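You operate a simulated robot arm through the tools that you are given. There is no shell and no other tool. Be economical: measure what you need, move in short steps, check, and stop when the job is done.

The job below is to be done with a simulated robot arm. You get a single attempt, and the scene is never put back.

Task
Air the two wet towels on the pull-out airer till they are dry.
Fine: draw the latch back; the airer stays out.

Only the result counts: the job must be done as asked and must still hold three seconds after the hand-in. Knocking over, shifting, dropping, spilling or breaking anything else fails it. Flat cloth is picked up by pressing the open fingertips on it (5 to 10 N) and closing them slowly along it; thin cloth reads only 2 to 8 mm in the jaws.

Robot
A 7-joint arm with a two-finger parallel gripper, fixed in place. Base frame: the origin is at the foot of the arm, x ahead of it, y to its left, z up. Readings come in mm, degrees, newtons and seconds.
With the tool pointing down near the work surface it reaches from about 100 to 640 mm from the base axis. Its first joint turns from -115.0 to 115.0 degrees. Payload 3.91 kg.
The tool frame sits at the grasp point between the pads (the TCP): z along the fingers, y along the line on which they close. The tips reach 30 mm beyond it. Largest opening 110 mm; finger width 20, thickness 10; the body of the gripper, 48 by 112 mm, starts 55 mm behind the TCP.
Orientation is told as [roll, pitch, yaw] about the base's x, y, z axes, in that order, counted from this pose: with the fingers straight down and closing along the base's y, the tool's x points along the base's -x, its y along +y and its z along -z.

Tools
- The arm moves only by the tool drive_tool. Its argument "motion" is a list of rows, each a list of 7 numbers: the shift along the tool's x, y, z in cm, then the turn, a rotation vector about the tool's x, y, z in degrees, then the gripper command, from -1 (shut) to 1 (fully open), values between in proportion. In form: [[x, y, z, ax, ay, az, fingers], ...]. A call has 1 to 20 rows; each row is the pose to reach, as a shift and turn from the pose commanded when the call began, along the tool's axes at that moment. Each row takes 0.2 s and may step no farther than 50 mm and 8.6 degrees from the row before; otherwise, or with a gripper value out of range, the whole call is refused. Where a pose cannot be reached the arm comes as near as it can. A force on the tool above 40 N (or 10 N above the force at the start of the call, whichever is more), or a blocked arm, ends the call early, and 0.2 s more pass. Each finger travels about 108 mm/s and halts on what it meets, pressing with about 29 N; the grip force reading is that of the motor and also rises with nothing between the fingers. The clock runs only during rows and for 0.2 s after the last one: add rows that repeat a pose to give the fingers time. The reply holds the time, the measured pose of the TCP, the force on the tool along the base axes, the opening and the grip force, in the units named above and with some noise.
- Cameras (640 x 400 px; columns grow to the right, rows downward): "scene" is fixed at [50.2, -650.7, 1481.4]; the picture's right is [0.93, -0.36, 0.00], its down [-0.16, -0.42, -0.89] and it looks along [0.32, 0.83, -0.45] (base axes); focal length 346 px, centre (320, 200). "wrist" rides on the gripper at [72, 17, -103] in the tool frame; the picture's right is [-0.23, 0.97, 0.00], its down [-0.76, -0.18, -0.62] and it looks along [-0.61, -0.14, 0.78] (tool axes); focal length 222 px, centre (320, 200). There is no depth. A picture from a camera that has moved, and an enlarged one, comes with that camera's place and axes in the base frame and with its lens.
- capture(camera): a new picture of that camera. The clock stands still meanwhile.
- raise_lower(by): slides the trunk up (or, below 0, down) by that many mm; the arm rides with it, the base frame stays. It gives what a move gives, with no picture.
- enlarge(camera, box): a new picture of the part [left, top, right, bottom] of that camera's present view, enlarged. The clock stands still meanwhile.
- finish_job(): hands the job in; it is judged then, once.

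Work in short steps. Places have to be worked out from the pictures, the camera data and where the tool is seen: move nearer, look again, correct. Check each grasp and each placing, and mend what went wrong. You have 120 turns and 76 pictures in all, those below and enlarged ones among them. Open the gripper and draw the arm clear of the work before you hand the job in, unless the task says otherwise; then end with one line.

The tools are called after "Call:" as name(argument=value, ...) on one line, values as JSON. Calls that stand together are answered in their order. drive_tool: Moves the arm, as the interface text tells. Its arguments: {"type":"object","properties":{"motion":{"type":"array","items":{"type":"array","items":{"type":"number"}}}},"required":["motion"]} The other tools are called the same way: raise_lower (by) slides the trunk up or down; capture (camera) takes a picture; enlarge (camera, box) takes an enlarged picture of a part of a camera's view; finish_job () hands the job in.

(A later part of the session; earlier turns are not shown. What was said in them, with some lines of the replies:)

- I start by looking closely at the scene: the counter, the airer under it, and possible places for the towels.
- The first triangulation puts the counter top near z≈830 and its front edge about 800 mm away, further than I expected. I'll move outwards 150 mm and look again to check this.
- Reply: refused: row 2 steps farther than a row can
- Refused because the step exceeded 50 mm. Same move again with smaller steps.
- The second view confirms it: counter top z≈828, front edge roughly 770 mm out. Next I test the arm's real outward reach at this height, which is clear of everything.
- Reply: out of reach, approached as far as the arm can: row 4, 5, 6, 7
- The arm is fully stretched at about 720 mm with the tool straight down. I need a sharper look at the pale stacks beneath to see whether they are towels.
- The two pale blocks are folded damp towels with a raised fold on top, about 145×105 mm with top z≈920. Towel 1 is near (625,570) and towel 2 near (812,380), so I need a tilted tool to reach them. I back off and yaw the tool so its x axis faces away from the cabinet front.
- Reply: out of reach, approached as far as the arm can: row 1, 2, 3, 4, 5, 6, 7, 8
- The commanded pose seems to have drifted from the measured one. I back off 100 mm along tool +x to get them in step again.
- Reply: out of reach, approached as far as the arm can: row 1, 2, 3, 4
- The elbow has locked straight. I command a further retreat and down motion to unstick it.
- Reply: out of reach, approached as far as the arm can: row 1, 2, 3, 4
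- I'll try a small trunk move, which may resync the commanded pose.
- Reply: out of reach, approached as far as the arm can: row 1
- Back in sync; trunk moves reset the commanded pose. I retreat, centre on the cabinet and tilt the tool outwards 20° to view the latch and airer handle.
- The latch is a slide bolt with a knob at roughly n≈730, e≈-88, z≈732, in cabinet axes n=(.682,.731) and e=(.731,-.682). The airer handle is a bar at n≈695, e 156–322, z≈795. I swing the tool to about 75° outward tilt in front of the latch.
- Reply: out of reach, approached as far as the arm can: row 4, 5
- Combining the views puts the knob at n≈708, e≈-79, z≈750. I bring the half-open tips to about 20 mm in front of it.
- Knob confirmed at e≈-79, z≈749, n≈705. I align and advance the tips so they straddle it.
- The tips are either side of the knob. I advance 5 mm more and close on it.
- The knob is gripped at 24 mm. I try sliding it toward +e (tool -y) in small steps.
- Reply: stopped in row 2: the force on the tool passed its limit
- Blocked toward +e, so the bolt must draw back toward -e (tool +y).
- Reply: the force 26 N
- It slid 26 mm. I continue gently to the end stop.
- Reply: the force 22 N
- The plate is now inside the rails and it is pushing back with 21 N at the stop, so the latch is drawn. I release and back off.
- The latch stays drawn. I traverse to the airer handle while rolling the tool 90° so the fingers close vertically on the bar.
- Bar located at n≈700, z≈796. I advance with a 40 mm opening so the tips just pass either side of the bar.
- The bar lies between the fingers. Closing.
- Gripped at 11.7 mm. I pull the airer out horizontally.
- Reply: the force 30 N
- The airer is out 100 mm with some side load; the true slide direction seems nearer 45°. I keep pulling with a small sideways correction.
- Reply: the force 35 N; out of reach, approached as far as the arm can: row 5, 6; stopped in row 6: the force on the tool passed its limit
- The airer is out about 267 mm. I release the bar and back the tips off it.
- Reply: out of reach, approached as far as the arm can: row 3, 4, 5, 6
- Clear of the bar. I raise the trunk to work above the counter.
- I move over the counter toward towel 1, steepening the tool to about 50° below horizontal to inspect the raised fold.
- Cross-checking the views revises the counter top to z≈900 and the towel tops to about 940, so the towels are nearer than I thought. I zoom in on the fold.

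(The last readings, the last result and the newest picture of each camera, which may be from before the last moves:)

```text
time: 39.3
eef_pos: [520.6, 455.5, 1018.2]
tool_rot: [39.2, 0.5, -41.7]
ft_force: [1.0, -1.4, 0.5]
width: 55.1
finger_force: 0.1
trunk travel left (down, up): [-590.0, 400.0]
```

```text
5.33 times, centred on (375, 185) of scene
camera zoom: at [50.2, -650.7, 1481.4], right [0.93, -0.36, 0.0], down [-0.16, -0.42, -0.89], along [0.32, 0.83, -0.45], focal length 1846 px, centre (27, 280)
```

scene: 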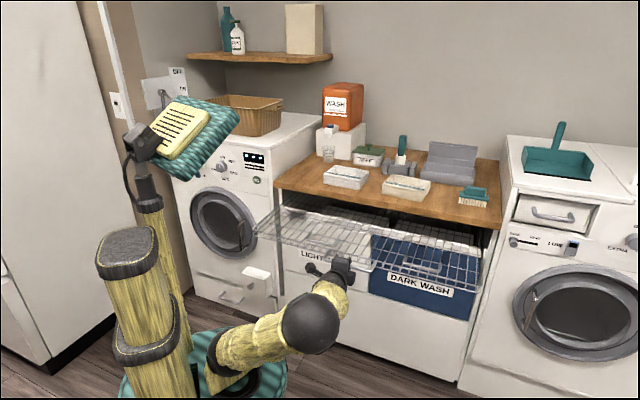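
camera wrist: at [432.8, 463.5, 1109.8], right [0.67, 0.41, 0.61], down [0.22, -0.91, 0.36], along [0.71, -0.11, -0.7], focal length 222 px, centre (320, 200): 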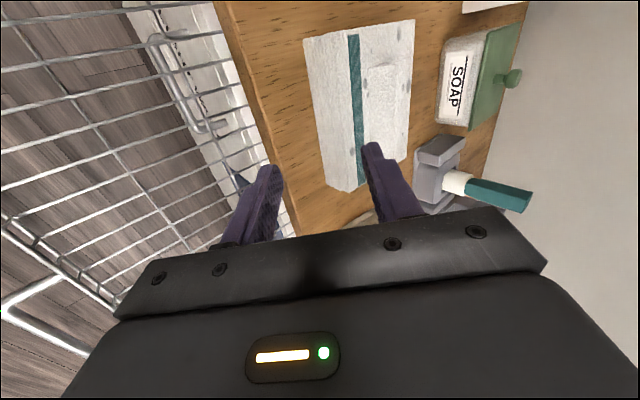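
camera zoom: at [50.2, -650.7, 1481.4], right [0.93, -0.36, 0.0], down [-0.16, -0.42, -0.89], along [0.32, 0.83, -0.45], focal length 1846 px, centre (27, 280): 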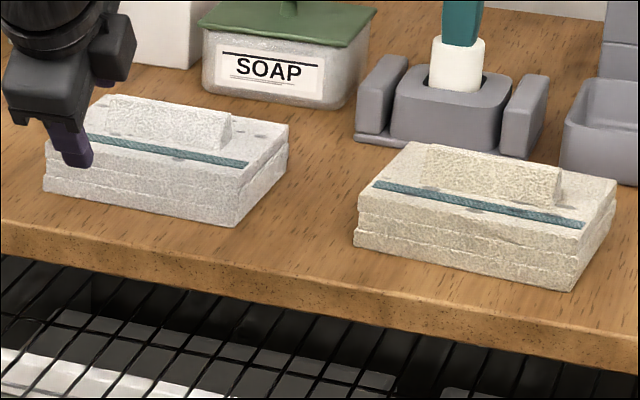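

The fold's centre is about (628,543), z 940–962, and slopes suggest I should pinch it across with little tilt. So I'll first hook behind the fold with closed fingers at 50° tilt and drag the towel ~65 mm toward the counter front. I go above and behind it first.

Call:
drive_tool(motion=[[-0.6, 2.9, 2.6, -2.8, 0, 0, -1], [-1.1, 5.7, 5.3, -5.5, 0, 0, -1], [-1.7, 8.6, 7.9, -8.2, 0, 0, -1], [-2.3, 11.5, 10.5, -11, 0, 0, -1], [-2.3, 11.5, 10.5, -11, 0, 0, -1]])

Call:
capture(camera="wrist")

Call:
enlarge(camera="scene", box=[280, 115, 440, 215])

```text
time: 40.5
eef_pos: [639.8, 559.1, 1007.2]
tool_rot: [50.3, 0.2, -41.6]
ft_force: [0.1, 0.4, 0.7]
width: 0.0
finger_force: 28.9
trunk travel left (down, up): [-590.0, 400.0]
```

```text
35 pictures are left
camera wrist: at [540.8, 555.3, 1088.1], right [0.59, 0.31, 0.75], down [0.18, -0.95, 0.26], along [0.79, -0.02, -0.61], focal length 222 px, centre (320, 200)
```

wrist: 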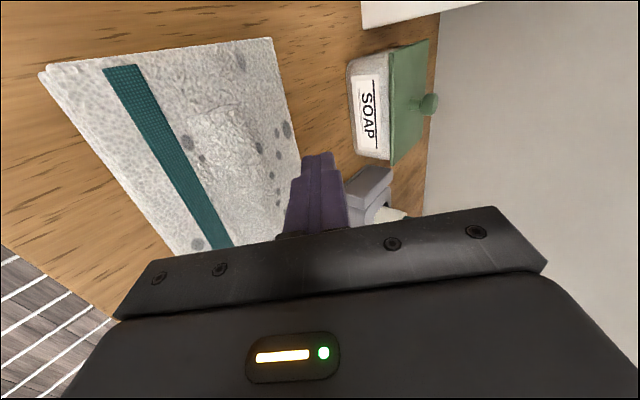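

```text
4.00 times, centred on (360, 165) of scene
camera zoom: at [50.2, -650.7, 1481.4], right [0.93, -0.36, 0.0], down [-0.16, -0.42, -0.89], along [0.32, 0.83, -0.45], focal length 1384 px, centre (160, 340)
```

zoom: 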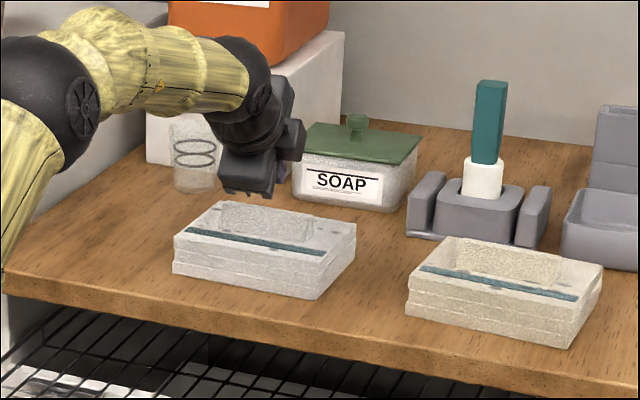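

The tips are over the area behind the fold. I lower straight down 33 mm.

Call:
drive_tool(motion=[[0, -0.8, 0.6, 0, 0, 0, -1], [0, -1.5, 1.3, 0, 0, 0, -1], [0, -2.1, 1.75, 0, 0, 0, -1], [0, -2.5, 2.1, 0, 0, 0, -1], [0, -2.5, 2.1, 0, 0, 0, -1]])

Call:
capture(camera="wrist")

```text
time: 41.7
eef_pos: [639.3, 559.4, 975.4]
tool_rot: [50.2, 0.3, -41.5]
ft_force: [0.1, 0.3, -0.1]
width: 0.1
finger_force: 29.0
trunk travel left (down, up): [-590.0, 400.0]
```

```text
33 pictures are left
camera wrist: at [540.3, 554.7, 1056.4], right [0.59, 0.31, 0.75], down [0.18, -0.95, 0.26], along [0.79, -0.02, -0.61], focal length 222 px, centre (320, 200)
```

wrist: 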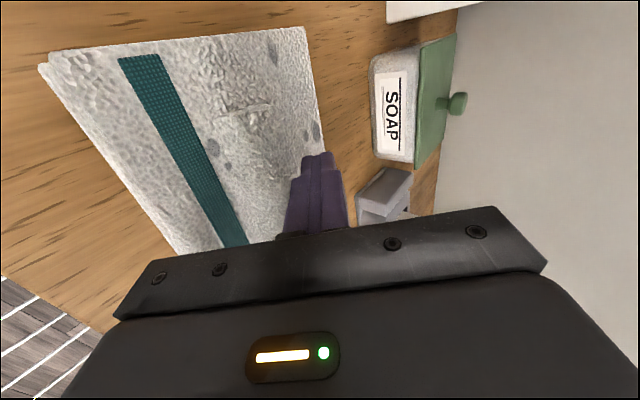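

No contact yet, so the tips sit just above the towel behind the fold. I lower 3 mm more and pull toward the counter front.

Call:
drive_tool(motion=[[0, -0.2, 0.2, 0, 0, 0, -1], [0, -0.9, -0.6, 0, 0, 0, -1], [0.1, -1.5, -1.3, 0, 0, 0, -1], [0.1, -2.2, -2.1, 0, 0, 0, -1], [0.2, -2.8, -2.9, 0, 0, 0, -1], [0.3, -3.5, -3.6, 0, 0, 0, -1], [0.3, -4.1, -4.4, 0, 0, 0, -1], [0.4, -4.8, -5.2, 0, 0, 0, -1], [0.4, -5.3, -5.8, 0, 0, 0, -1], [0.4, -5.3, -5.8, 0, 0, 0, -1]])

Call:
capture(camera="wrist")

Call:
enlarge(camera="scene", box=[280, 115, 440, 215])

```text
time: 43.9
eef_pos: [584.6, 501.7, 974.9]
tool_rot: [50.4, 0.4, -41.5]
ft_force: [3.1, 5.2, 15.3]
width: 0.1
finger_force: 28.9
trunk travel left (down, up): [-590.0, 400.0]
```

```text
32 pictures are left
camera wrist: at [484.8, 498.6, 1054.5], right [0.58, 0.31, 0.75], down [0.18, -0.95, 0.26], along [0.79, -0.02, -0.61], focal length 222 px, centre (320, 200)
```

wrist: 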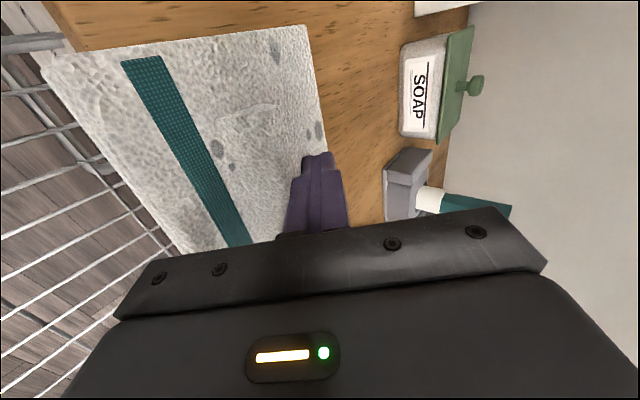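

```text
4.00 times, centred on (360, 165) of scene
camera zoom: at [50.2, -650.7, 1481.4], right [0.93, -0.36, 0.0], down [-0.16, -0.42, -0.89], along [0.32, 0.83, -0.45], focal length 1384 px, centre (160, 340)
```

zoom: 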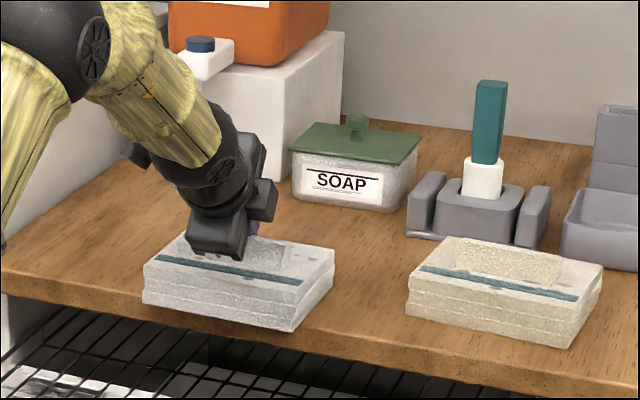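

The towel slid neatly to the front edge; the fold is now near n'≈757. I lift off and raise the trunk 100 mm for better reach.

Call:
drive_tool(motion=[[0, 0.4, 0.4, 0, 0, 0, -1], [0, 2.5, -1.6, 0, 0, 0, -1], [0, 4.2, -2.9, 0, 0, 0, -1], [0, 4.2, -2.9, 0, 0, 0, -1]])

Call:
raise_lower(by=100)

```text
time: 44.9
eef_pos: [588.6, 506.5, 1023.9]
tool_rot: [50.4, 0.4, -41.5]
ft_force: [0.1, -0.3, -1.2]
width: 0.0
finger_force: 29.0
trunk travel left (down, up): [-590.0, 400.0]
```

```text
time: 46.2
eef_pos: [589.6, 507.5, 1124.6]
tool_rot: [50.3, 0.2, -41.5]
ft_force: [0.6, -0.1, -0.5]
width: 0.0
finger_force: 28.7
trunk travel left (down, up): [-690.0, 300.0]
```

Now I steepen to 18° tilt, open to 50 mm and hover above the fold.

Call:
drive_tool(motion=[[0, -2.1, 1, 6.4, 0, 0, -0.09], [0, -4.2, 2, 12.8, 0, 0, -0.09], [0, -6.3, 3.1, 19.2, 0, 0, -0.09], [0, -8.3, 4.1, 25.6, 0, 0, -0.09], [0, -10.4, 5.1, 32, 0, 0, -0.09], [0, -10.4, 5.1, 32, 0, 0, -0.09]])

Call:
capture(camera="wrist")

Call:
enlarge(camera="scene", box=[280, 115, 440, 215])

```text
time: 47.6
eef_pos: [572.0, 488.5, 1010.1]
tool_rot: [18.3, 0.3, -41.6]
ft_force: [0.1, -0.4, -0.1]
width: 50.1
finger_force: 0.1
trunk travel left (down, up): [-690.0, 300.0]
```

```text
30 pictures are left
camera wrist: at [505.8, 523.6, 1114.6], right [0.79, 0.54, 0.3], down [0.33, -0.78, 0.53], along [0.52, -0.32, -0.79], focal length 222 px, centre (320, 200)
```

wrist: 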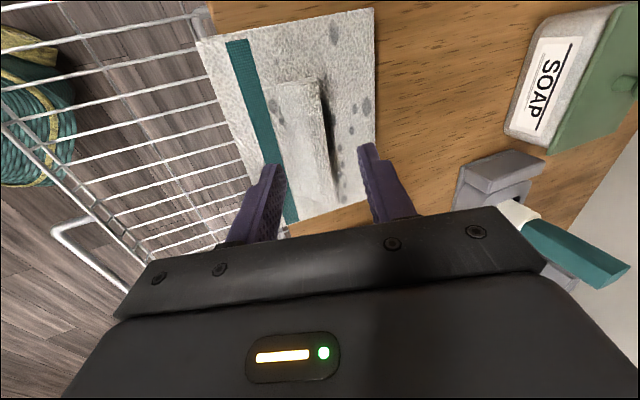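

```text
4.00 times, centred on (360, 165) of scene
camera zoom: at [50.2, -650.7, 1481.4], right [0.93, -0.36, 0.0], down [-0.16, -0.42, -0.89], along [0.32, 0.83, -0.45], focal length 1384 px, centre (160, 340)
```

zoom: 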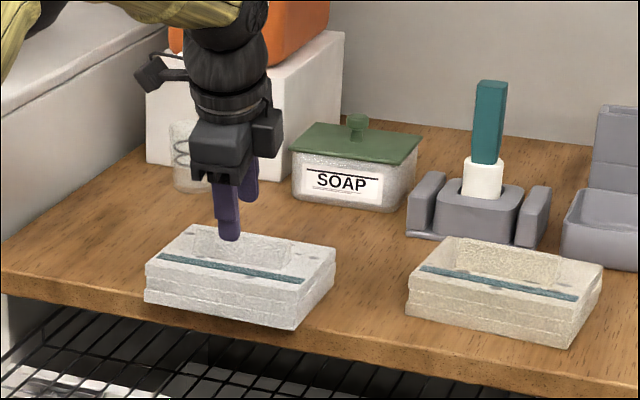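

The fold (n'≈754, e'≈58) lies between the fingers. I descend 30 mm with a 5 mm correction, watching the force.

Call:
drive_tool(motion=[[0, -0.5, 0, 0, 0, 0, -0.15], [0, -0.9, 1.3, 0, 0, 0, -0.15], [0, -1.2, 2.1, 0, 0, 0, -0.15], [0, -1.4, 2.7, 0, 0, 0, -0.15], [0, -1.4, 2.7, 0, 0, 0, -0.15]])

Call:
enlarge(camera="wrist", box=[200, 40, 440, 240])

```text
time: 48.8
eef_pos: [566.3, 482.0, 981.2]
tool_rot: [18.3, 0.3, -41.6]
ft_force: [-0.2, 1.1, 1.2]
width: 46.9
finger_force: 0.0
trunk travel left (down, up): [-690.0, 300.0]
```

```text
2.00 times, centred on (320, 140) of wrist
camera zoom: at [501.7, 518.5, 1085.6], right [0.78, 0.54, 0.3], down [0.33, -0.78, 0.53], along [0.52, -0.32, -0.79], focal length 444 px, centre (320, 320)
```

zoom: 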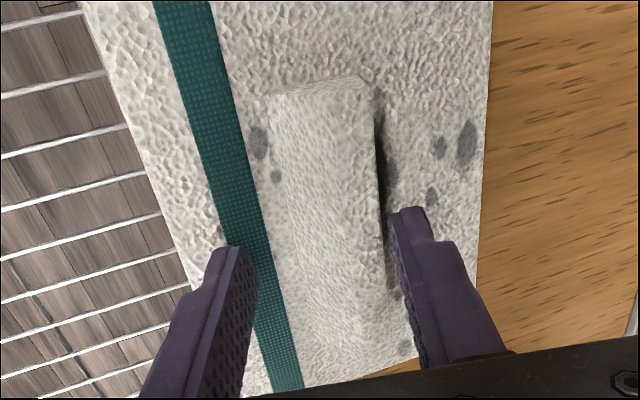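

Call:
drive_tool(motion=[[0, -0.1, 0.25, 0, 0, 0, -0.25], [0, -0.15, 0.5, 0, 0, 0, -0.4], [0, -0.15, 0.5, 0, 0, 0, -0.6], [0, -0.15, 0.5, 0, 0, 0, -0.8], [0, -0.15, 0.5, 0, 0, 0, -1], [0, -0.15, 0.5, 0, 0, 0, -1]])

```text
time: 50.2
eef_pos: [565.5, 483.0, 977.7]
tool_rot: [18.5, 0.3, -41.7]
ft_force: [-2.1, 2.2, 10.2]
width: 19.7
finger_force: 28.8
trunk travel left (down, up): [-690.0, 300.0]
```

The fold is gripped at 19.7 mm. I lift 40 mm and check.

Call:
drive_tool(motion=[[0, 0.3, -0.9, 0, 0, 0, -1], [0, 0.6, -1.9, 0, 0, 0, -1], [0, 1, -2.9, 0, 0, 0, -1], [0, 1.3, -3.8, 0, 0, 0, -1], [0, 1.3, -3.8, 0, 0, 0, -1]])

Call:
capture(camera="scene")

```text
time: 51.4
eef_pos: [568.4, 483.7, 1017.1]
tool_rot: [18.3, 0.2, -41.6]
ft_force: [-0.3, 0.2, -1.6]
width: 15.5
finger_force: 29.2
trunk travel left (down, up): [-690.0, 300.0]
```

```text
27 pictures are left
```

scene: 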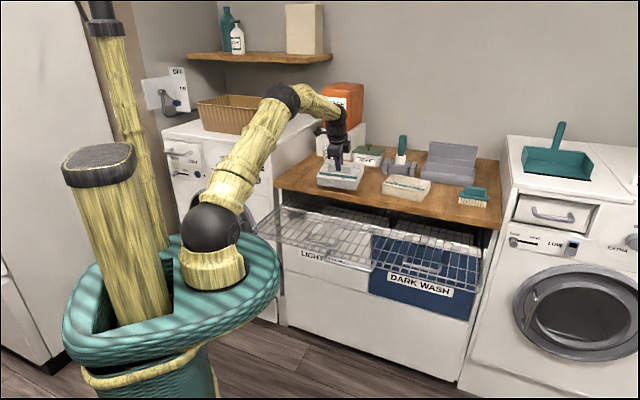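

The towel is lifted. I carry it back over the pulled-out airer, keeping the orientation.

Call:
drive_tool(motion=[[0.2, -2.6, -0.9, 0, 0, 0, -1], [0.3, -5.2, -1.7, 0, 0, 0, -1], [0.5, -7.8, -2.6, 0, 0, 0, -1], [0.7, -10.4, -3.4, 0, 0, 0, -1], [0.8, -13, -4.3, 0, 0, 0, -1], [1, -15.5, -5.1, 0, 0, 0, -1], [1, -16.4, -2.3, 0, 0, 0, -1], [1, -17.4, 0.6, 0, 0, 0, -1], [1, -18, 2.5, 0, 0, 0, -1], [1, -18, 2.5, 0, 0, 0, -1]])

Call:
capture(camera="wrist")

Call:
enlarge(camera="scene", box=[240, 140, 480, 300])

```text
time: 53.6
eef_pos: [452.9, 368.3, 935.7]
tool_rot: [18.4, 0.3, -41.6]
ft_force: [-0.1, -0.3, 0.0]
width: 15.3
finger_force: 28.9
trunk travel left (down, up): [-690.0, 300.0]
```

```text
26 pictures are left
camera wrist: at [386.6, 403.2, 1040.4], right [0.78, 0.54, 0.31], down [0.33, -0.78, 0.53], along [0.52, -0.32, -0.79], focal length 222 px, centre (320, 200)
```

wrist: 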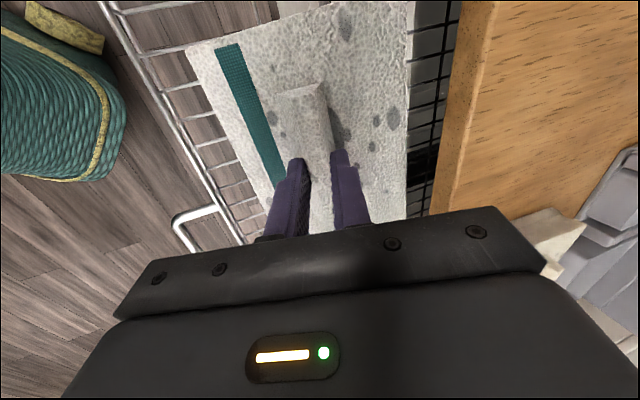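

```text
2.50 times, centred on (360, 220) of scene
camera zoom: at [50.2, -650.7, 1481.4], right [0.93, -0.36, 0.0], down [-0.16, -0.42, -0.89], along [0.32, 0.83, -0.45], focal length 865 px, centre (220, 150)
```

zoom: 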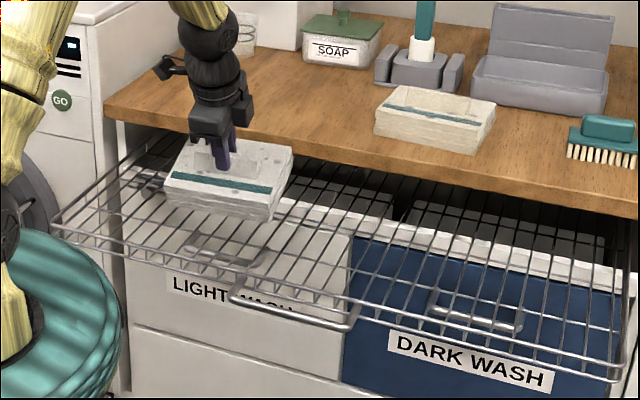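

The towel is above the airer grid. I lower 45 mm, then feel for contact.

Call:
drive_tool(motion=[[0, -0.5, 1.4, 0, 0, 0, -1], [0, -0.9, 2.8, 0, 0, 0, -1], [0, -1.25, 3.8, 0, 0, 0, -1], [0, -1.4, 4.3, 0, 0, 0, -1], [0, -1.4, 4.3, 0, 0, 0, -1]])

```text
time: 54.8
eef_pos: [452.3, 369.1, 892.7]
tool_rot: [18.3, 0.3, -41.6]
ft_force: [0.7, 0.7, -1.2]
width: 15.3
finger_force: 28.7
trunk travel left (down, up): [-690.0, 300.0]
```

Call:
drive_tool(motion=[[0, -0.15, 0.5, 0, 0, 0, -1], [0, -0.3, 1, 0, 0, 0, -1], [0, -0.4, 1.2, 0, 0, 0, -1], [0, -0.4, 1.2, 0, 0, 0, -1]])

Call:
enlarge(camera="scene", box=[240, 180, 400, 280])

```text
time: 55.8
eef_pos: [451.5, 369.7, 879.0]
tool_rot: [18.3, 0.3, -41.6]
ft_force: [0.2, -0.5, -1.4]
width: 15.3
finger_force: 29.1
trunk travel left (down, up): [-690.0, 300.0]
```

```text
4.00 times, centred on (320, 230) of scene
camera zoom: at [50.2, -650.7, 1481.4], right [0.93, -0.36, 0.0], down [-0.16, -0.42, -0.89], along [0.32, 0.83, -0.45], focal length 1384 px, centre (320, 80)
```

zoom: 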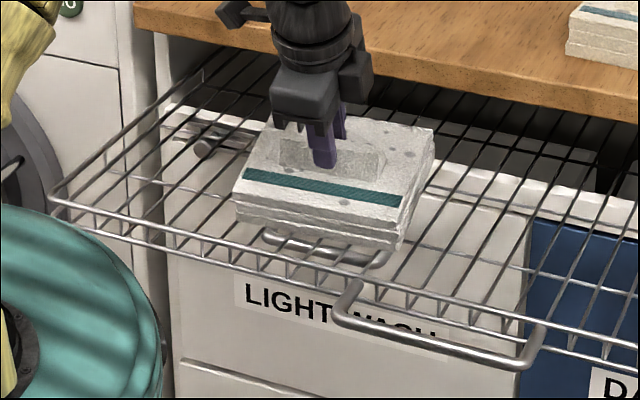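

Very near the grid; I keep easing down.

Call:
drive_tool(motion=[[0, -0.1, 0.3, 0, 0, 0, -1], [0, -0.2, 0.6, 0, 0, 0, -1], [0, -0.25, 0.8, 0, 0, 0, -1], [0, -0.25, 0.8, 0, 0, 0, -1]])

```text
time: 56.8
eef_pos: [453.1, 370.0, 870.7]
tool_rot: [18.4, 0.3, -41.6]
ft_force: [3.1, -1.0, 16.8]
width: 16.3
finger_force: 28.8
trunk travel left (down, up): [-690.0, 300.0]
```

Contact (17 N). I ease up 2 mm, open, and withdraw along the finger axis.

Call:
drive_tool(motion=[[0, 0, -0.2, 0, 0, 0, -0.8], [0, 0, -0.4, 0, 0, 0, -0.6], [0, 0, -0.6, 0, 0, 0, -0.45], [0, 0, -0.8, 0, 0, 0, -0.3], [0, 0, -2.5, 0, 0, 0, -0.3], [0, 0, -6, 0, 0, 0, -0.3], [0, 0, -10, 0, 0, 0, -0.3], [0, 0, -10, 0, 0, 0, -0.3]])

Call:
capture(camera="scene")

```text
time: 58.6
eef_pos: [430.8, 346.5, 964.7]
tool_rot: [18.4, 0.3, -41.6]
ft_force: [0.0, 0.4, 0.8]
width: 38.6
finger_force: 0.0
trunk travel left (down, up): [-690.0, 300.0]
```

```text
23 pictures are left
```

scene: 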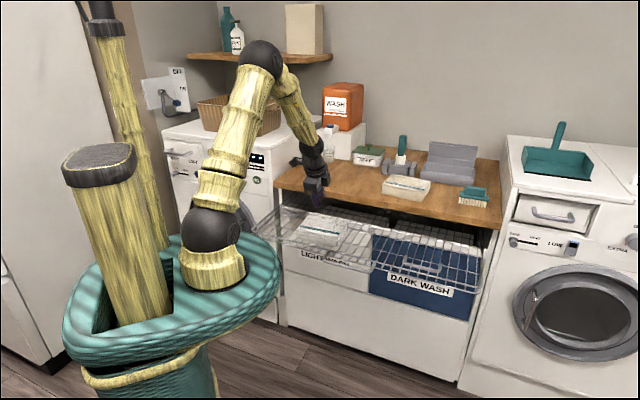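

Towel 1 rests on the airer. Towel 2's fold centre is about (802,369), n'≈828, e'≈306. I move toward it while turning the tool toward azimuth 33°, closed.

Call:
drive_tool(motion=[[-3.3, 2, -1.2, 0, -0.8, 2.4, -1], [-6.5, 3.9, -2.4, 0, -1.6, 4.9, -1], [-9.8, 5.9, -3.6, 0, -2.4, 7.3, -1], [-13, 7.8, -4.8, 0, -3.2, 9.7, -1], [-16.3, 9.8, -6, 0, -4.1, 12.2, -1], [-19.5, 11.7, -7.2, 0, -4.9, 14.6, -1], [-19.5, 11.7, -7.2, 0, -4.9, 14.6, -1]])

```text
time: 60.2
eef_pos: [633.6, 279.8, 1069.0]
tool_rot: [18.2, 0.3, -57.0]
ft_force: [0.1, 0.3, -0.5]
width: 0.0
finger_force: 29.1
trunk travel left (down, up): [-690.0, 300.0]
```

Call:
drive_tool(motion=[[-0.2, 2.9, 2.1, -6.1, 0, 0, -1], [-0.3, 5.9, 4.2, -12.2, 0, 0, -1], [-0.5, 8.8, 6.3, -18.3, 0, 0, -1], [-0.6, 11.8, 8.3, -24.4, 0, 0, -1], [-0.8, 14.7, 10.4, -30.5, 0, 0, -1], [-0.9, 17.6, 12.5, -36.6, 0, 0, -1], [-0.9, 17.6, 12.5, -36.6, 0, 0, -1]])

Call:
capture(camera="wrist")

Call:
enlarge(camera="scene", box=[320, 120, 500, 230])

```text
time: 61.8
eef_pos: [816.4, 383.5, 1005.0]
tool_rot: [54.8, 0.3, -57.0]
ft_force: [-0.4, -0.2, 0.3]
width: 0.1
finger_force: 29.0
trunk travel left (down, up): [-690.0, 300.0]
```

```text
22 pictures are left
camera wrist: at [713.6, 403.9, 1078.9], right [0.59, 0.11, 0.8], down [-0.1, -0.97, 0.21], along [0.8, -0.2, -0.57], focal length 222 px, centre (320, 200)
```

wrist: 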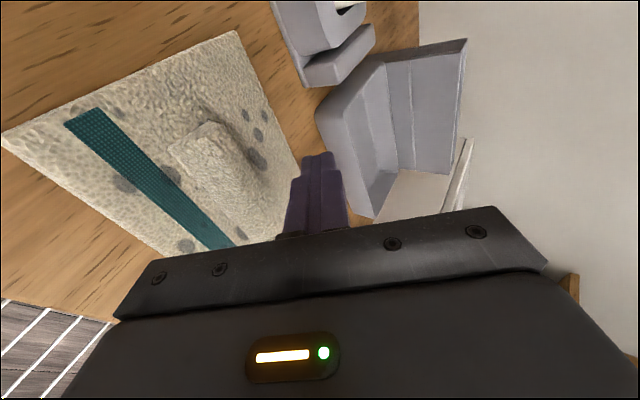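

```text
3.56 times, centred on (410, 175) of scene
camera zoom: at [50.2, -650.7, 1481.4], right [0.93, -0.36, 0.0], down [-0.16, -0.42, -0.89], along [0.32, 0.83, -0.45], focal length 1231 px, centre (0, 289)
```

zoom: 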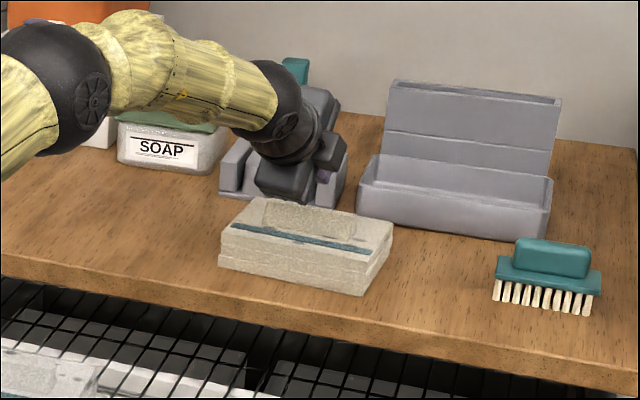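

Reachable, and the tips are behind towel 2's fold. I descend 35 mm, then pull toward the front edge in the same call with the force guard.

Call:
drive_tool(motion=[[0, -1, 0.7, 0, 0, 0, -1], [0, -1.9, 1.4, 0, 0, 0, -1], [0, -2.5, 1.8, 0, 0, 0, -1], [0, -2.85, 2, 0, 0, 0, -1], [0, -2.85, 2, 0, 0, 0, -1]])

```text
time: 63.0
eef_pos: [815.2, 386.5, 974.3]
tool_rot: [55.3, 0.2, -57.0]
ft_force: [7.2, 3.4, 15.4]
width: 0.0
finger_force: 29.0
trunk travel left (down, up): [-690.0, 300.0]
```

Touching the fold's back edge (15 N). I pull now with a tiny rise.

Call:
drive_tool(motion=[[0.1, -0.2, -0.6, 0, 0, 0, -1], [0.2, -0.7, -1.3, 0, 0, 0, -1], [0.4, -1.3, -2.1, 0, 0, 0, -1], [0.5, -1.8, -2.8, 0, 0, 0, -1], [0.6, -2.3, -3.5, 0, 0, 0, -1], [0.8, -2.8, -4.2, 0, 0, 0, -1], [0.9, -3.3, -4.9, 0, 0, 0, -1], [1, -3.7, -5.5, 0, 0, 0, -1], [1, -3.7, -5.5, 0, 0, 0, -1]])

Call:
enlarge(camera="scene", box=[320, 120, 500, 230])

```text
time: 65.0
eef_pos: [752.7, 358.7, 973.0]
tool_rot: [55.0, 0.3, -57.1]
ft_force: [7.5, 3.3, 19.8]
width: 0.3
finger_force: 29.0
trunk travel left (down, up): [-690.0, 300.0]
```

```text
3.56 times, centred on (410, 175) of scene
camera zoom: at [50.2, -650.7, 1481.4], right [0.93, -0.36, 0.0], down [-0.16, -0.42, -0.89], along [0.32, 0.83, -0.45], focal length 1231 px, centre (0, 289)
```

zoom: 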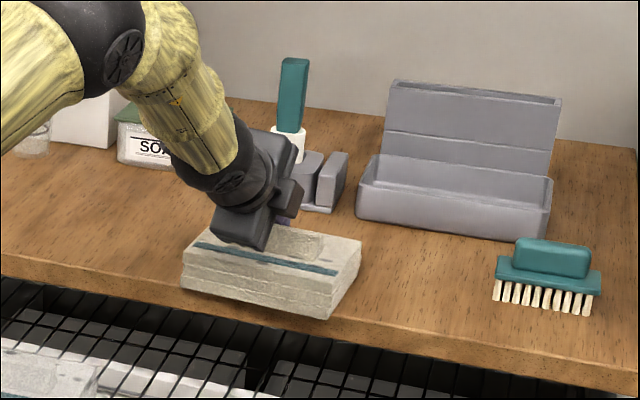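

It moved about 56 mm. I pull another 14 mm, then lift clear.

Call:
drive_tool(motion=[[0.2, -0.4, -0.6, 0, 0, 0, -1], [0.5, -1, -1.35, 0, 0, 0, -1], [0.5, -1, -1.35, 0, 0, 0, -1], [0.5, 1, -2.7, 0, 0, 0, -1], [0.5, 3.2, -4.3, 0, 0, 0, -1], [0.5, 3.2, -4.3, 0, 0, 0, -1]])

Call:
capture(camera="wrist")

Call:
enlarge(camera="scene", box=[320, 120, 500, 230])

```text
time: 66.4
eef_pos: [734.5, 355.1, 1022.2]
tool_rot: [54.7, 0.3, -57.1]
ft_force: [0.8, -0.2, 1.0]
width: 0.0
finger_force: 28.5
trunk travel left (down, up): [-690.0, 300.0]
```

```text
19 pictures are left
camera wrist: at [633.6, 374.0, 1095.1], right [0.6, 0.11, 0.79], down [-0.1, -0.97, 0.21], along [0.8, -0.2, -0.57], focal length 222 px, centre (320, 200)
```

wrist: 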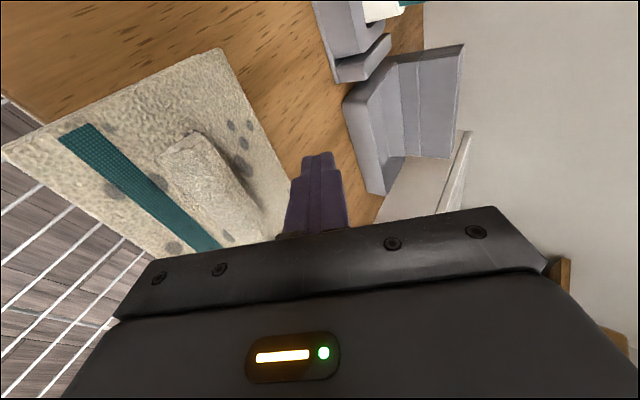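

```text
3.56 times, centred on (410, 175) of scene
camera zoom: at [50.2, -650.7, 1481.4], right [0.93, -0.36, 0.0], down [-0.16, -0.42, -0.89], along [0.32, 0.83, -0.45], focal length 1231 px, centre (0, 289)
```

zoom: 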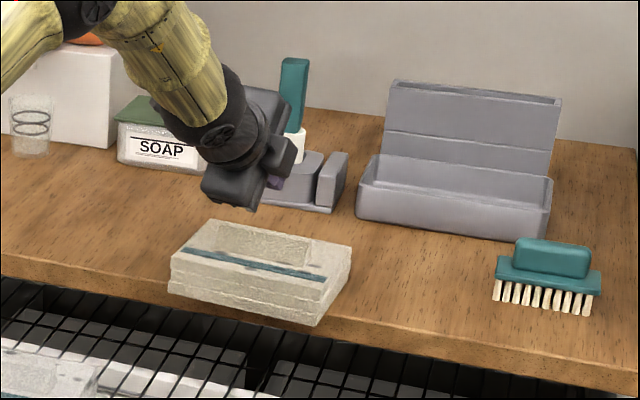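

Towel 2 is now near the front edge; its fold centre is about (724,338) with normal azimuth ~42°. I steepen the tool to 22° tilt.

Call:
drive_tool(motion=[[0, -0.1, -1, 6.5, 0, 0, -0.5], [0, -0.2, -2, 13, 0, 0, -0.2], [0, -0.3, -2.9, 19.6, 0, 0, -0.09], [0, -0.5, -3.9, 26.1, 0, 0, -0.09], [0, -0.6, -4.8, 32.7, 0, 0, -0.09], [0, -0.6, -4.8, 32.7, 0, 0, -0.09]])

```text
time: 67.8
eef_pos: [700.4, 329.1, 1044.2]
tool_rot: [22.1, 0.1, -57.1]
ft_force: [-0.3, -0.2, 0.4]
width: 50.0
finger_force: 0.0
trunk travel left (down, up): [-690.0, 300.0]
```

Call:
drive_tool(motion=[[-0.4, 0.1, 1.4, 0, 1.5, -3.7, -0.09], [-0.7, 0.3, 2.9, 0, 3, -7.4, -0.09], [-0.7, 0.3, 2.9, 0, 3, -7.4, -0.09]])

Call:
capture(camera="wrist")

```text
time: 68.6
eef_pos: [715.5, 331.2, 1020.6]
tool_rot: [22.2, 0.2, -48.8]
ft_force: [-0.1, 0.0, -0.1]
width: 49.9
finger_force: 0.1
trunk travel left (down, up): [-690.0, 300.0]
```

```text
17 pictures are left
camera wrist: at [650.7, 370.6, 1122.6], right [0.83, 0.42, 0.37], down [0.2, -0.84, 0.51], along [0.52, -0.35, -0.78], focal length 222 px, centre (320, 200)
```

wrist: 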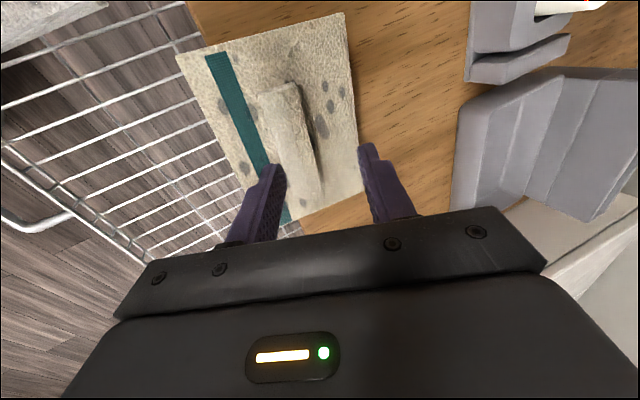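

The fold lies slightly inward of the tip centre. I shift 7 mm in and descend 40 mm.

Call:
drive_tool(motion=[[0, -0.7, 0, 0, 0, 0, -0.12], [0, -1.2, 1.3, 0, 0, 0, -0.12], [0, -1.7, 2.3, 0, 0, 0, -0.12], [0, -2, 3, 0, 0, 0, -0.12], [0, -2.15, 3.4, 0, 0, 0, -0.12], [0, -2.15, 3.4, 0, 0, 0, -0.12]])

Call:
enlarge(camera="wrist", box=[200, 40, 440, 240])

```text
time: 70.0
eef_pos: [710.8, 328.7, 980.1]
tool_rot: [22.1, 0.3, -49.0]
ft_force: [-0.4, 0.3, 2.7]
width: 48.0
finger_force: 0.1
trunk travel left (down, up): [-690.0, 300.0]
```

```text
2.00 times, centred on (320, 140) of wrist
camera zoom: at [645.2, 366.3, 1083.6], right [0.83, 0.42, 0.37], down [0.2, -0.84, 0.51], along [0.52, -0.35, -0.78], focal length 444 px, centre (320, 320)
```

zoom: 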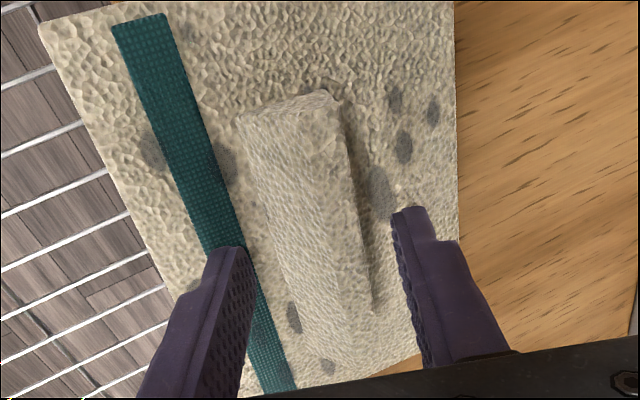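

Well straddled. I close slowly with a 4 mm further descent.

Call:
drive_tool(motion=[[0, -0.1, 0.2, 0, 0, 0, -0.25], [0, -0.15, 0.4, 0, 0, 0, -0.4], [0, -0.15, 0.4, 0, 0, 0, -0.6], [0, -0.15, 0.4, 0, 0, 0, -0.8], [0, -0.15, 0.4, 0, 0, 0, -1], [0, -0.15, 0.4, 0, 0, 0, -1]])

Call:
drive_tool(motion=[[0, 0.4, -0.9, 0, 0, 0, -1], [0, 0.7, -1.9, 0, 0, 0, -1], [0, 1.1, -2.8, 0, 0, 0, -1], [0, 1.5, -3.7, 0, 0, 0, -1], [0, 1.5, -3.7, 0, 0, 0, -1]])

Call:
enlarge(camera="scene", box=[240, 120, 500, 300])

```text
time: 71.4
eef_pos: [711.5, 326.7, 975.6]
tool_rot: [22.2, 0.2, -49.1]
ft_force: [-0.3, -1.3, 5.6]
width: 21.0
finger_force: 29.2
trunk travel left (down, up): [-690.0, 300.0]
```

```text
time: 72.6
eef_pos: [711.5, 328.0, 1015.6]
tool_rot: [22.2, 0.3, -49.0]
ft_force: [0.1, -0.3, -1.7]
width: 15.6
finger_force: 28.6
trunk travel left (down, up): [-690.0, 300.0]
```

```text
2.22 times, centred on (370, 210) of scene
camera zoom: at [50.2, -650.7, 1481.4], right [0.93, -0.36, 0.0], down [-0.16, -0.42, -0.89], along [0.32, 0.83, -0.45], focal length 769 px, centre (209, 178)
```

zoom: 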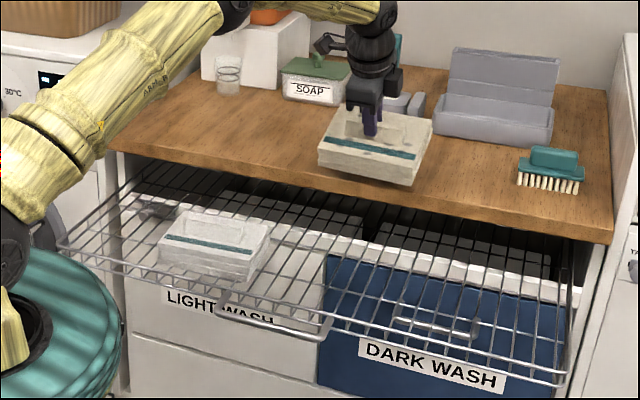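

Towel 2 is held and lifted. I carry it back over the airer at e'≈285, well clear of towel 1, and begin lowering.

Call:
drive_tool(motion=[[-0.4, -2.4, -1, 0, 0, 0, -1], [-0.8, -4.8, -2, 0, 0, 0, -1], [-1.2, -7.2, -3, 0, 0, 0, -1], [-1.7, -9.6, -4, 0, 0, 0, -1], [-2.1, -12, -4.9, 0, 0, 0, -1], [-2.5, -14.4, -5.9, 0, 0, 0, -1], [-2.5, -15.5, -3.3, 0, 0, 0, -1], [-2.5, -16.5, -0.8, 0, 0, 0, -1], [-2.5, -17.6, 1.8, 0, 0, 0, -1], [-2.5, -17.6, 1.8, 0, 0, 0, -1]])

Call:
drive_tool(motion=[[0, -0.6, 1.4, 0, 0, 0, -1], [0, -1.1, 2.8, 0, 0, 0, -1], [0, -1.5, 3.8, 0, 0, 0, -1], [0, -1.7, 4.2, 0, 0, 0, -1], [0, -1.7, 4.2, 0, 0, 0, -1]])

Call:
enlarge(camera="scene", box=[240, 160, 500, 320])

```text
time: 74.8
eef_pos: [607.7, 207.1, 933.9]
tool_rot: [22.2, 0.4, -48.9]
ft_force: [0.3, 0.1, -2.4]
width: 15.3
finger_force: 28.8
trunk travel left (down, up): [-690.0, 300.0]
```

```text
time: 76.0
eef_pos: [607.8, 206.8, 887.9]
tool_rot: [22.2, 0.3, -49.1]
ft_force: [0.0, -0.4, -1.0]
width: 15.6
finger_force: 29.5
trunk travel left (down, up): [-690.0, 300.0]
```

```text
2.46 times, centred on (370, 240) of scene
camera zoom: at [50.2, -650.7, 1481.4], right [0.93, -0.36, 0.0], down [-0.16, -0.42, -0.89], along [0.32, 0.83, -0.45], focal length 852 px, centre (197, 102)
```

zoom: 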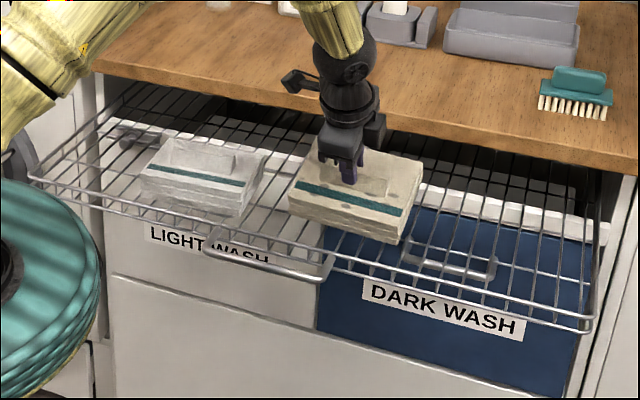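

Call:
drive_tool(motion=[[0, -0.2, 0.5, 0, 0, 0, -1], [0, -0.4, 1, 0, 0, 0, -1], [0, -0.55, 1.4, 0, 0, 0, -1], [0, -0.55, 1.4, 0, 0, 0, -1]])

Call:
drive_tool(motion=[[0, -0.1, 0.2, 0, 0, 0, -1], [0, -0.15, 0.35, 0, 0, 0, -1], [0, -0.15, 0.35, 0, 0, 0, -1]])

```text
time: 77.0
eef_pos: [608.8, 206.9, 873.6]
tool_rot: [22.3, 0.1, -48.9]
ft_force: [-0.4, 2.1, 14.9]
width: 16.8
finger_force: 30.2
trunk travel left (down, up): [-690.0, 300.0]
```

```text
time: 77.8
eef_pos: [608.3, 206.0, 868.3]
tool_rot: [22.3, 0.2, -49.0]
ft_force: [2.1, -0.9, 14.3]
width: 18.0
finger_force: 28.8
trunk travel left (down, up): [-690.0, 300.0]
```

The towel is resting on the grid (about 14 N). I open and withdraw along the finger axis.

Call:
drive_tool(motion=[[0, 0, -0.2, 0, 0, 0, -0.8], [0, 0, -0.4, 0, 0, 0, -0.6], [0, 0, -0.6, 0, 0, 0, -0.45], [0, 0, -0.8, 0, 0, 0, -0.3], [0, 0, -2.5, 0, 0, 0, -0.3], [0, 0, -6, 0, 0, 0, -0.3], [0, 0, -10, 0, 0, 0, -0.3], [0, 0, -14, 0, 0, 0, -0.3], [0, 0, -14, 0, 0, 0, -0.3]])

Call:
enlarge(camera="scene", box=[240, 160, 500, 320])

Call:
capture(camera="wrist")

```text
time: 79.8
eef_pos: [570.6, 170.1, 998.6]
tool_rot: [22.1, 0.3, -49.0]
ft_force: [-0.7, 0.5, 0.2]
width: 38.3
finger_force: 0.1
trunk travel left (down, up): [-690.0, 300.0]
```

```text
2.46 times, centred on (370, 240) of scene
camera zoom: at [50.2, -650.7, 1481.4], right [0.93, -0.36, 0.0], down [-0.16, -0.42, -0.89], along [0.32, 0.83, -0.45], focal length 852 px, centre (197, 102)
```

zoom: 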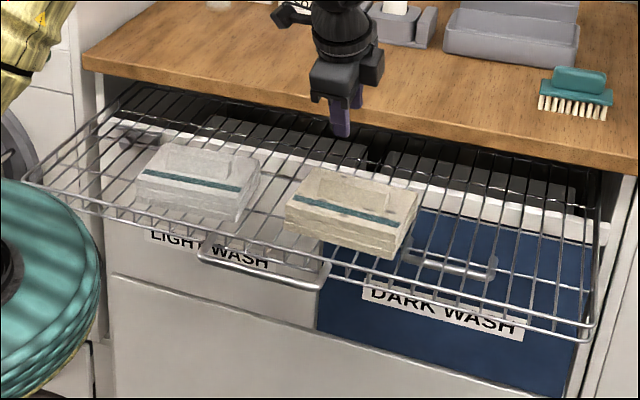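

```text
12 pictures are left
camera wrist: at [505.3, 210.0, 1101.0], right [0.83, 0.42, 0.37], down [0.2, -0.84, 0.51], along [0.52, -0.35, -0.78], focal length 222 px, centre (320, 200)
```

wrist: 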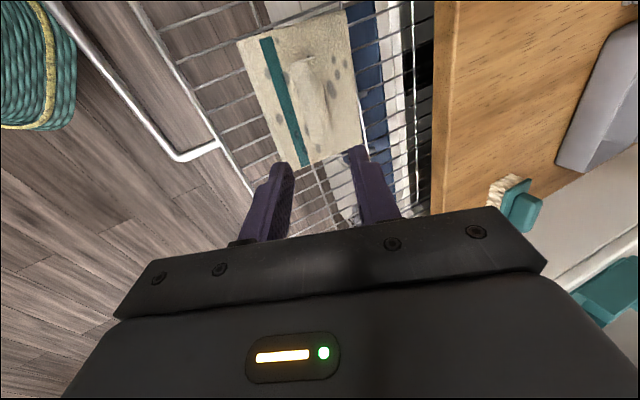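

Both towels rest on the airer with damp spots still visible. I draw the arm back to a viewing spot and let time pass.

Call:
drive_tool(motion=[[1.6, -0.7, -1.6, 0, 0, 0, 1], [3.2, -1.3, -3.1, 0, 0, 0, 1], [4.8, -2, -4.7, 0, 0, 0, 1], [6.4, -2.6, -6.2, 0, 0, 0, 1], [8, -3.3, -7.8, 0, 0, 0, 1], [8, -3.3, -7.8, 0, 0, 0, 1], [8, -3.3, -7.8, 0, 0, 0, 1], [8, -3.3, -7.8, 0, 0, 0, 1], [8, -3.3, -7.8, 0, 0, 0, 1], [8, -3.3, -7.8, 0, 0, 0, 1], [8, -3.3, -7.8, 0, 0, 0, 1], [8, -3.3, -7.8, 0, 0, 0, 1], [8, -3.3, -7.8, 0, 0, 0, 1], [8, -3.3, -7.8, 0, 0, 0, 1], [8, -3.3, -7.8, 0, 0, 0, 1], [8, -3.3, -7.8, 0, 0, 0, 1], [8, -3.3, -7.8, 0, 0, 0, 1], [8, -3.3, -7.8, 0, 0, 0, 1], [8, -3.3, -7.8, 0, 0, 0, 1], [8, -3.3, -7.8, 0, 0, 0, 1]])

Call:
drive_tool(motion=[[0, 0, 0, 0, 0, 0, 1], [0, 0, 0, 0, 0, 0, 1], [0, 0, 0, 0, 0, 0, 1], [0, 0, 0, 0, 0, 0, 1], [0, 0, 0, 0, 0, 0, 1], [0, 0, 0, 0, 0, 0, 1], [0, 0, 0, 0, 0, 0, 1], [0, 0, 0, 0, 0, 0, 1], [0, 0, 0, 0, 0, 0, 1], [0, 0, 0, 0, 0, 0, 1], [0, 0, 0, 0, 0, 0, 1], [0, 0, 0, 0, 0, 0, 1], [0, 0, 0, 0, 0, 0, 1], [0, 0, 0, 0, 0, 0, 1], [0, 0, 0, 0, 0, 0, 1], [0, 0, 0, 0, 0, 0, 1], [0, 0, 0, 0, 0, 0, 1], [0, 0, 0, 0, 0, 0, 1], [0, 0, 0, 0, 0, 0, 1], [0, 0, 0, 0, 0, 0, 1]])

Call:
capture(camera="wrist")

```text
time: 84.0
eef_pos: [470.8, 192.9, 1057.9]
tool_rot: [22.2, 0.4, -49.1]
ft_force: [0.0, 0.2, 0.2]
width: 110.1
finger_force: 0.0
trunk travel left (down, up): [-690.0, 300.0]
```

```text
time: 88.2
eef_pos: [471.1, 193.4, 1057.8]
tool_rot: [22.1, 0.4, -48.9]
ft_force: [0.0, 0.2, -0.7]
width: 110.0
finger_force: 0.1
trunk travel left (down, up): [-690.0, 300.0]
```

```text
11 pictures are left
camera wrist: at [406.5, 231.9, 1161.3], right [0.83, 0.42, 0.37], down [0.2, -0.84, 0.51], along [0.52, -0.35, -0.78], focal length 222 px, centre (320, 200)
```

wrist: 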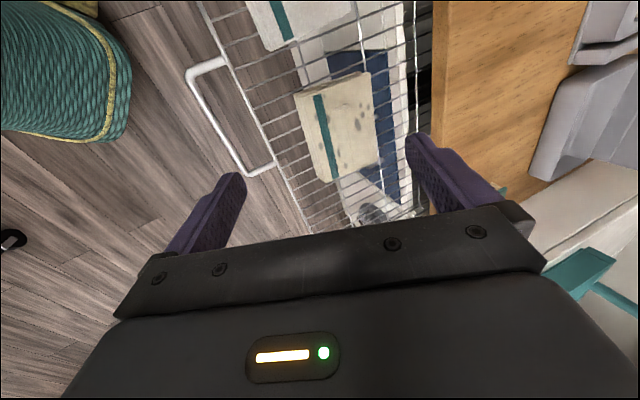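

Call:
enlarge(camera="wrist", box=[230, 0, 400, 190])

Call:
drive_tool(motion=[[0, 0, 0, 0, 0, 0, 1], [0, 0, 0, 0, 0, 0, 1], [0, 0, 0, 0, 0, 0, 1], [0, 0, 0, 0, 0, 0, 1], [0, 0, 0, 0, 0, 0, 1], [0, 0, 0, 0, 0, 0, 1], [0, 0, 0, 0, 0, 0, 1], [0, 0, 0, 0, 0, 0, 1], [0, 0, 0, 0, 0, 0, 1], [0, 0, 0, 0, 0, 0, 1], [0, 0, 0, 0, 0, 0, 1], [0, 0, 0, 0, 0, 0, 1], [0, 0, 0, 0, 0, 0, 1], [0, 0, 0, 0, 0, 0, 1], [0, 0, 0, 0, 0, 0, 1], [0, 0, 0, 0, 0, 0, 1], [0, 0, 0, 0, 0, 0, 1], [0, 0, 0, 0, 0, 0, 1], [0, 0, 0, 0, 0, 0, 1], [0, 0, 0, 0, 0, 0, 1]])

Call:
drive_tool(motion=[[0, 0, 0, 0, 0, 0, 1], [0, 0, 0, 0, 0, 0, 1], [0, 0, 0, 0, 0, 0, 1], [0, 0, 0, 0, 0, 0, 1], [0, 0, 0, 0, 0, 0, 1], [0, 0, 0, 0, 0, 0, 1], [0, 0, 0, 0, 0, 0, 1], [0, 0, 0, 0, 0, 0, 1], [0, 0, 0, 0, 0, 0, 1], [0, 0, 0, 0, 0, 0, 1], [0, 0, 0, 0, 0, 0, 1], [0, 0, 0, 0, 0, 0, 1], [0, 0, 0, 0, 0, 0, 1], [0, 0, 0, 0, 0, 0, 1], [0, 0, 0, 0, 0, 0, 1], [0, 0, 0, 0, 0, 0, 1], [0, 0, 0, 0, 0, 0, 1], [0, 0, 0, 0, 0, 0, 1], [0, 0, 0, 0, 0, 0, 1], [0, 0, 0, 0, 0, 0, 1]])

Call:
enlarge(camera="wrist", box=[230, 0, 400, 190])

```text
2.11 times, centred on (315, 95) of wrist
camera zoom: at [406.5, 231.9, 1161.3], right [0.83, 0.42, 0.37], down [0.2, -0.84, 0.51], along [0.52, -0.35, -0.78], focal length 468 px, centre (330, 421)
```

zoom: 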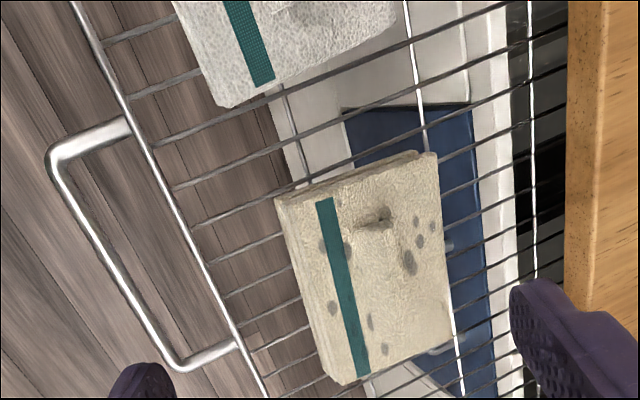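

```text
time: 92.4
eef_pos: [471.9, 192.7, 1058.1]
tool_rot: [22.2, 0.3, -49.1]
ft_force: [0.5, 0.3, 0.2]
width: 109.9
finger_force: 0.1
trunk travel left (down, up): [-690.0, 300.0]
```

```text
time: 96.6
eef_pos: [471.5, 192.5, 1058.7]
tool_rot: [22.2, 0.3, -49.0]
ft_force: [0.5, 0.4, 0.0]
width: 110.1
finger_force: 0.1
trunk travel left (down, up): [-690.0, 300.0]
```

```text
2.11 times, centred on (315, 95) of wrist
camera zoom: at [406.5, 231.9, 1161.3], right [0.83, 0.42, 0.37], down [0.2, -0.84, 0.51], along [0.52, -0.35, -0.78], focal length 468 px, centre (330, 421)
```

zoom: 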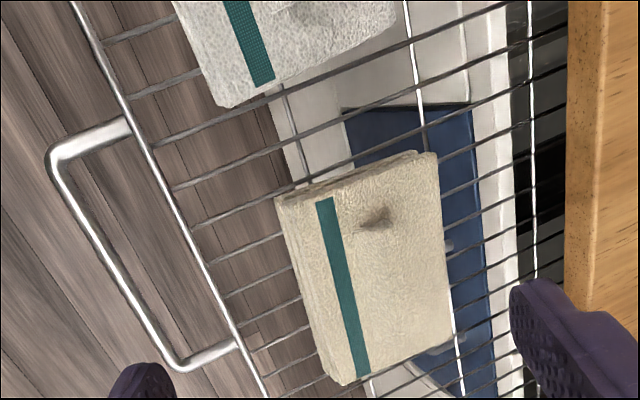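

Towel 2's damp spots have vanished. I wait a bit more for margin and check towel 1, the latch and the rest.

Call:
drive_tool(motion=[[0, 0, 0, 0, 0, 0, 1], [0, 0, 0, 0, 0, 0, 1], [0, 0, 0, 0, 0, 0, 1], [0, 0, 0, 0, 0, 0, 1], [0, 0, 0, 0, 0, 0, 1], [0, 0, 0, 0, 0, 0, 1], [0, 0, 0, 0, 0, 0, 1], [0, 0, 0, 0, 0, 0, 1], [0, 0, 0, 0, 0, 0, 1], [0, 0, 0, 0, 0, 0, 1], [0, 0, 0, 0, 0, 0, 1], [0, 0, 0, 0, 0, 0, 1], [0, 0, 0, 0, 0, 0, 1], [0, 0, 0, 0, 0, 0, 1], [0, 0, 0, 0, 0, 0, 1], [0, 0, 0, 0, 0, 0, 1], [0, 0, 0, 0, 0, 0, 1], [0, 0, 0, 0, 0, 0, 1], [0, 0, 0, 0, 0, 0, 1], [0, 0, 0, 0, 0, 0, 1]])

Call:
enlarge(camera="scene", box=[250, 190, 410, 290])

Call:
capture(camera="scene")

```text
time: 100.8
eef_pos: [470.9, 193.3, 1058.9]
tool_rot: [22.2, 0.3, -49.0]
ft_force: [0.4, -0.1, 0.5]
width: 110.0
finger_force: 0.0
trunk travel left (down, up): [-690.0, 300.0]
```

```text
4.00 times, centred on (330, 240) of scene
camera zoom: at [50.2, -650.7, 1481.4], right [0.93, -0.36, 0.0], down [-0.16, -0.42, -0.89], along [0.32, 0.83, -0.45], focal length 1384 px, centre (280, 40)
```

zoom: 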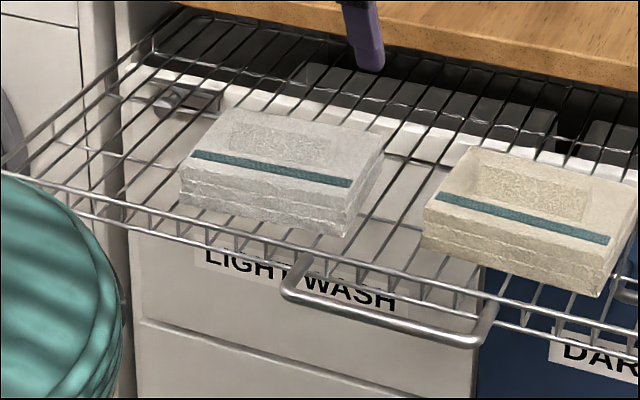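

```text
7 pictures are left
```

scene: 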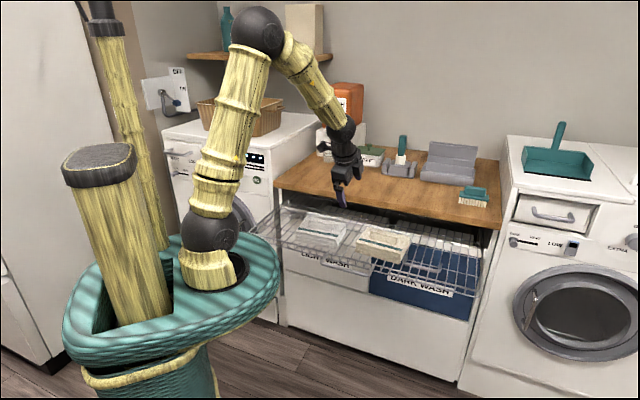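

Both towels are free of damp spots, the airer is out, the latch is drawn and everything else is in place. I raise the arm a little more and hand in.

Call:
raise_lower(by=100)

Call:
finish_job()

```text
time: 102.1
eef_pos: [471.7, 191.8, 1158.0]
tool_rot: [22.2, 0.2, -49.0]
ft_force: [-0.5, -0.5, -0.5]
width: 110.0
finger_force: 0.0
trunk travel left (down, up): [-790.0, 200.0]
```

```text
The job is handed in.
```

I drew the latch back, pulled the airer out and left it out, and aired both towels on it until their damp spots were gone; the job is handed in.
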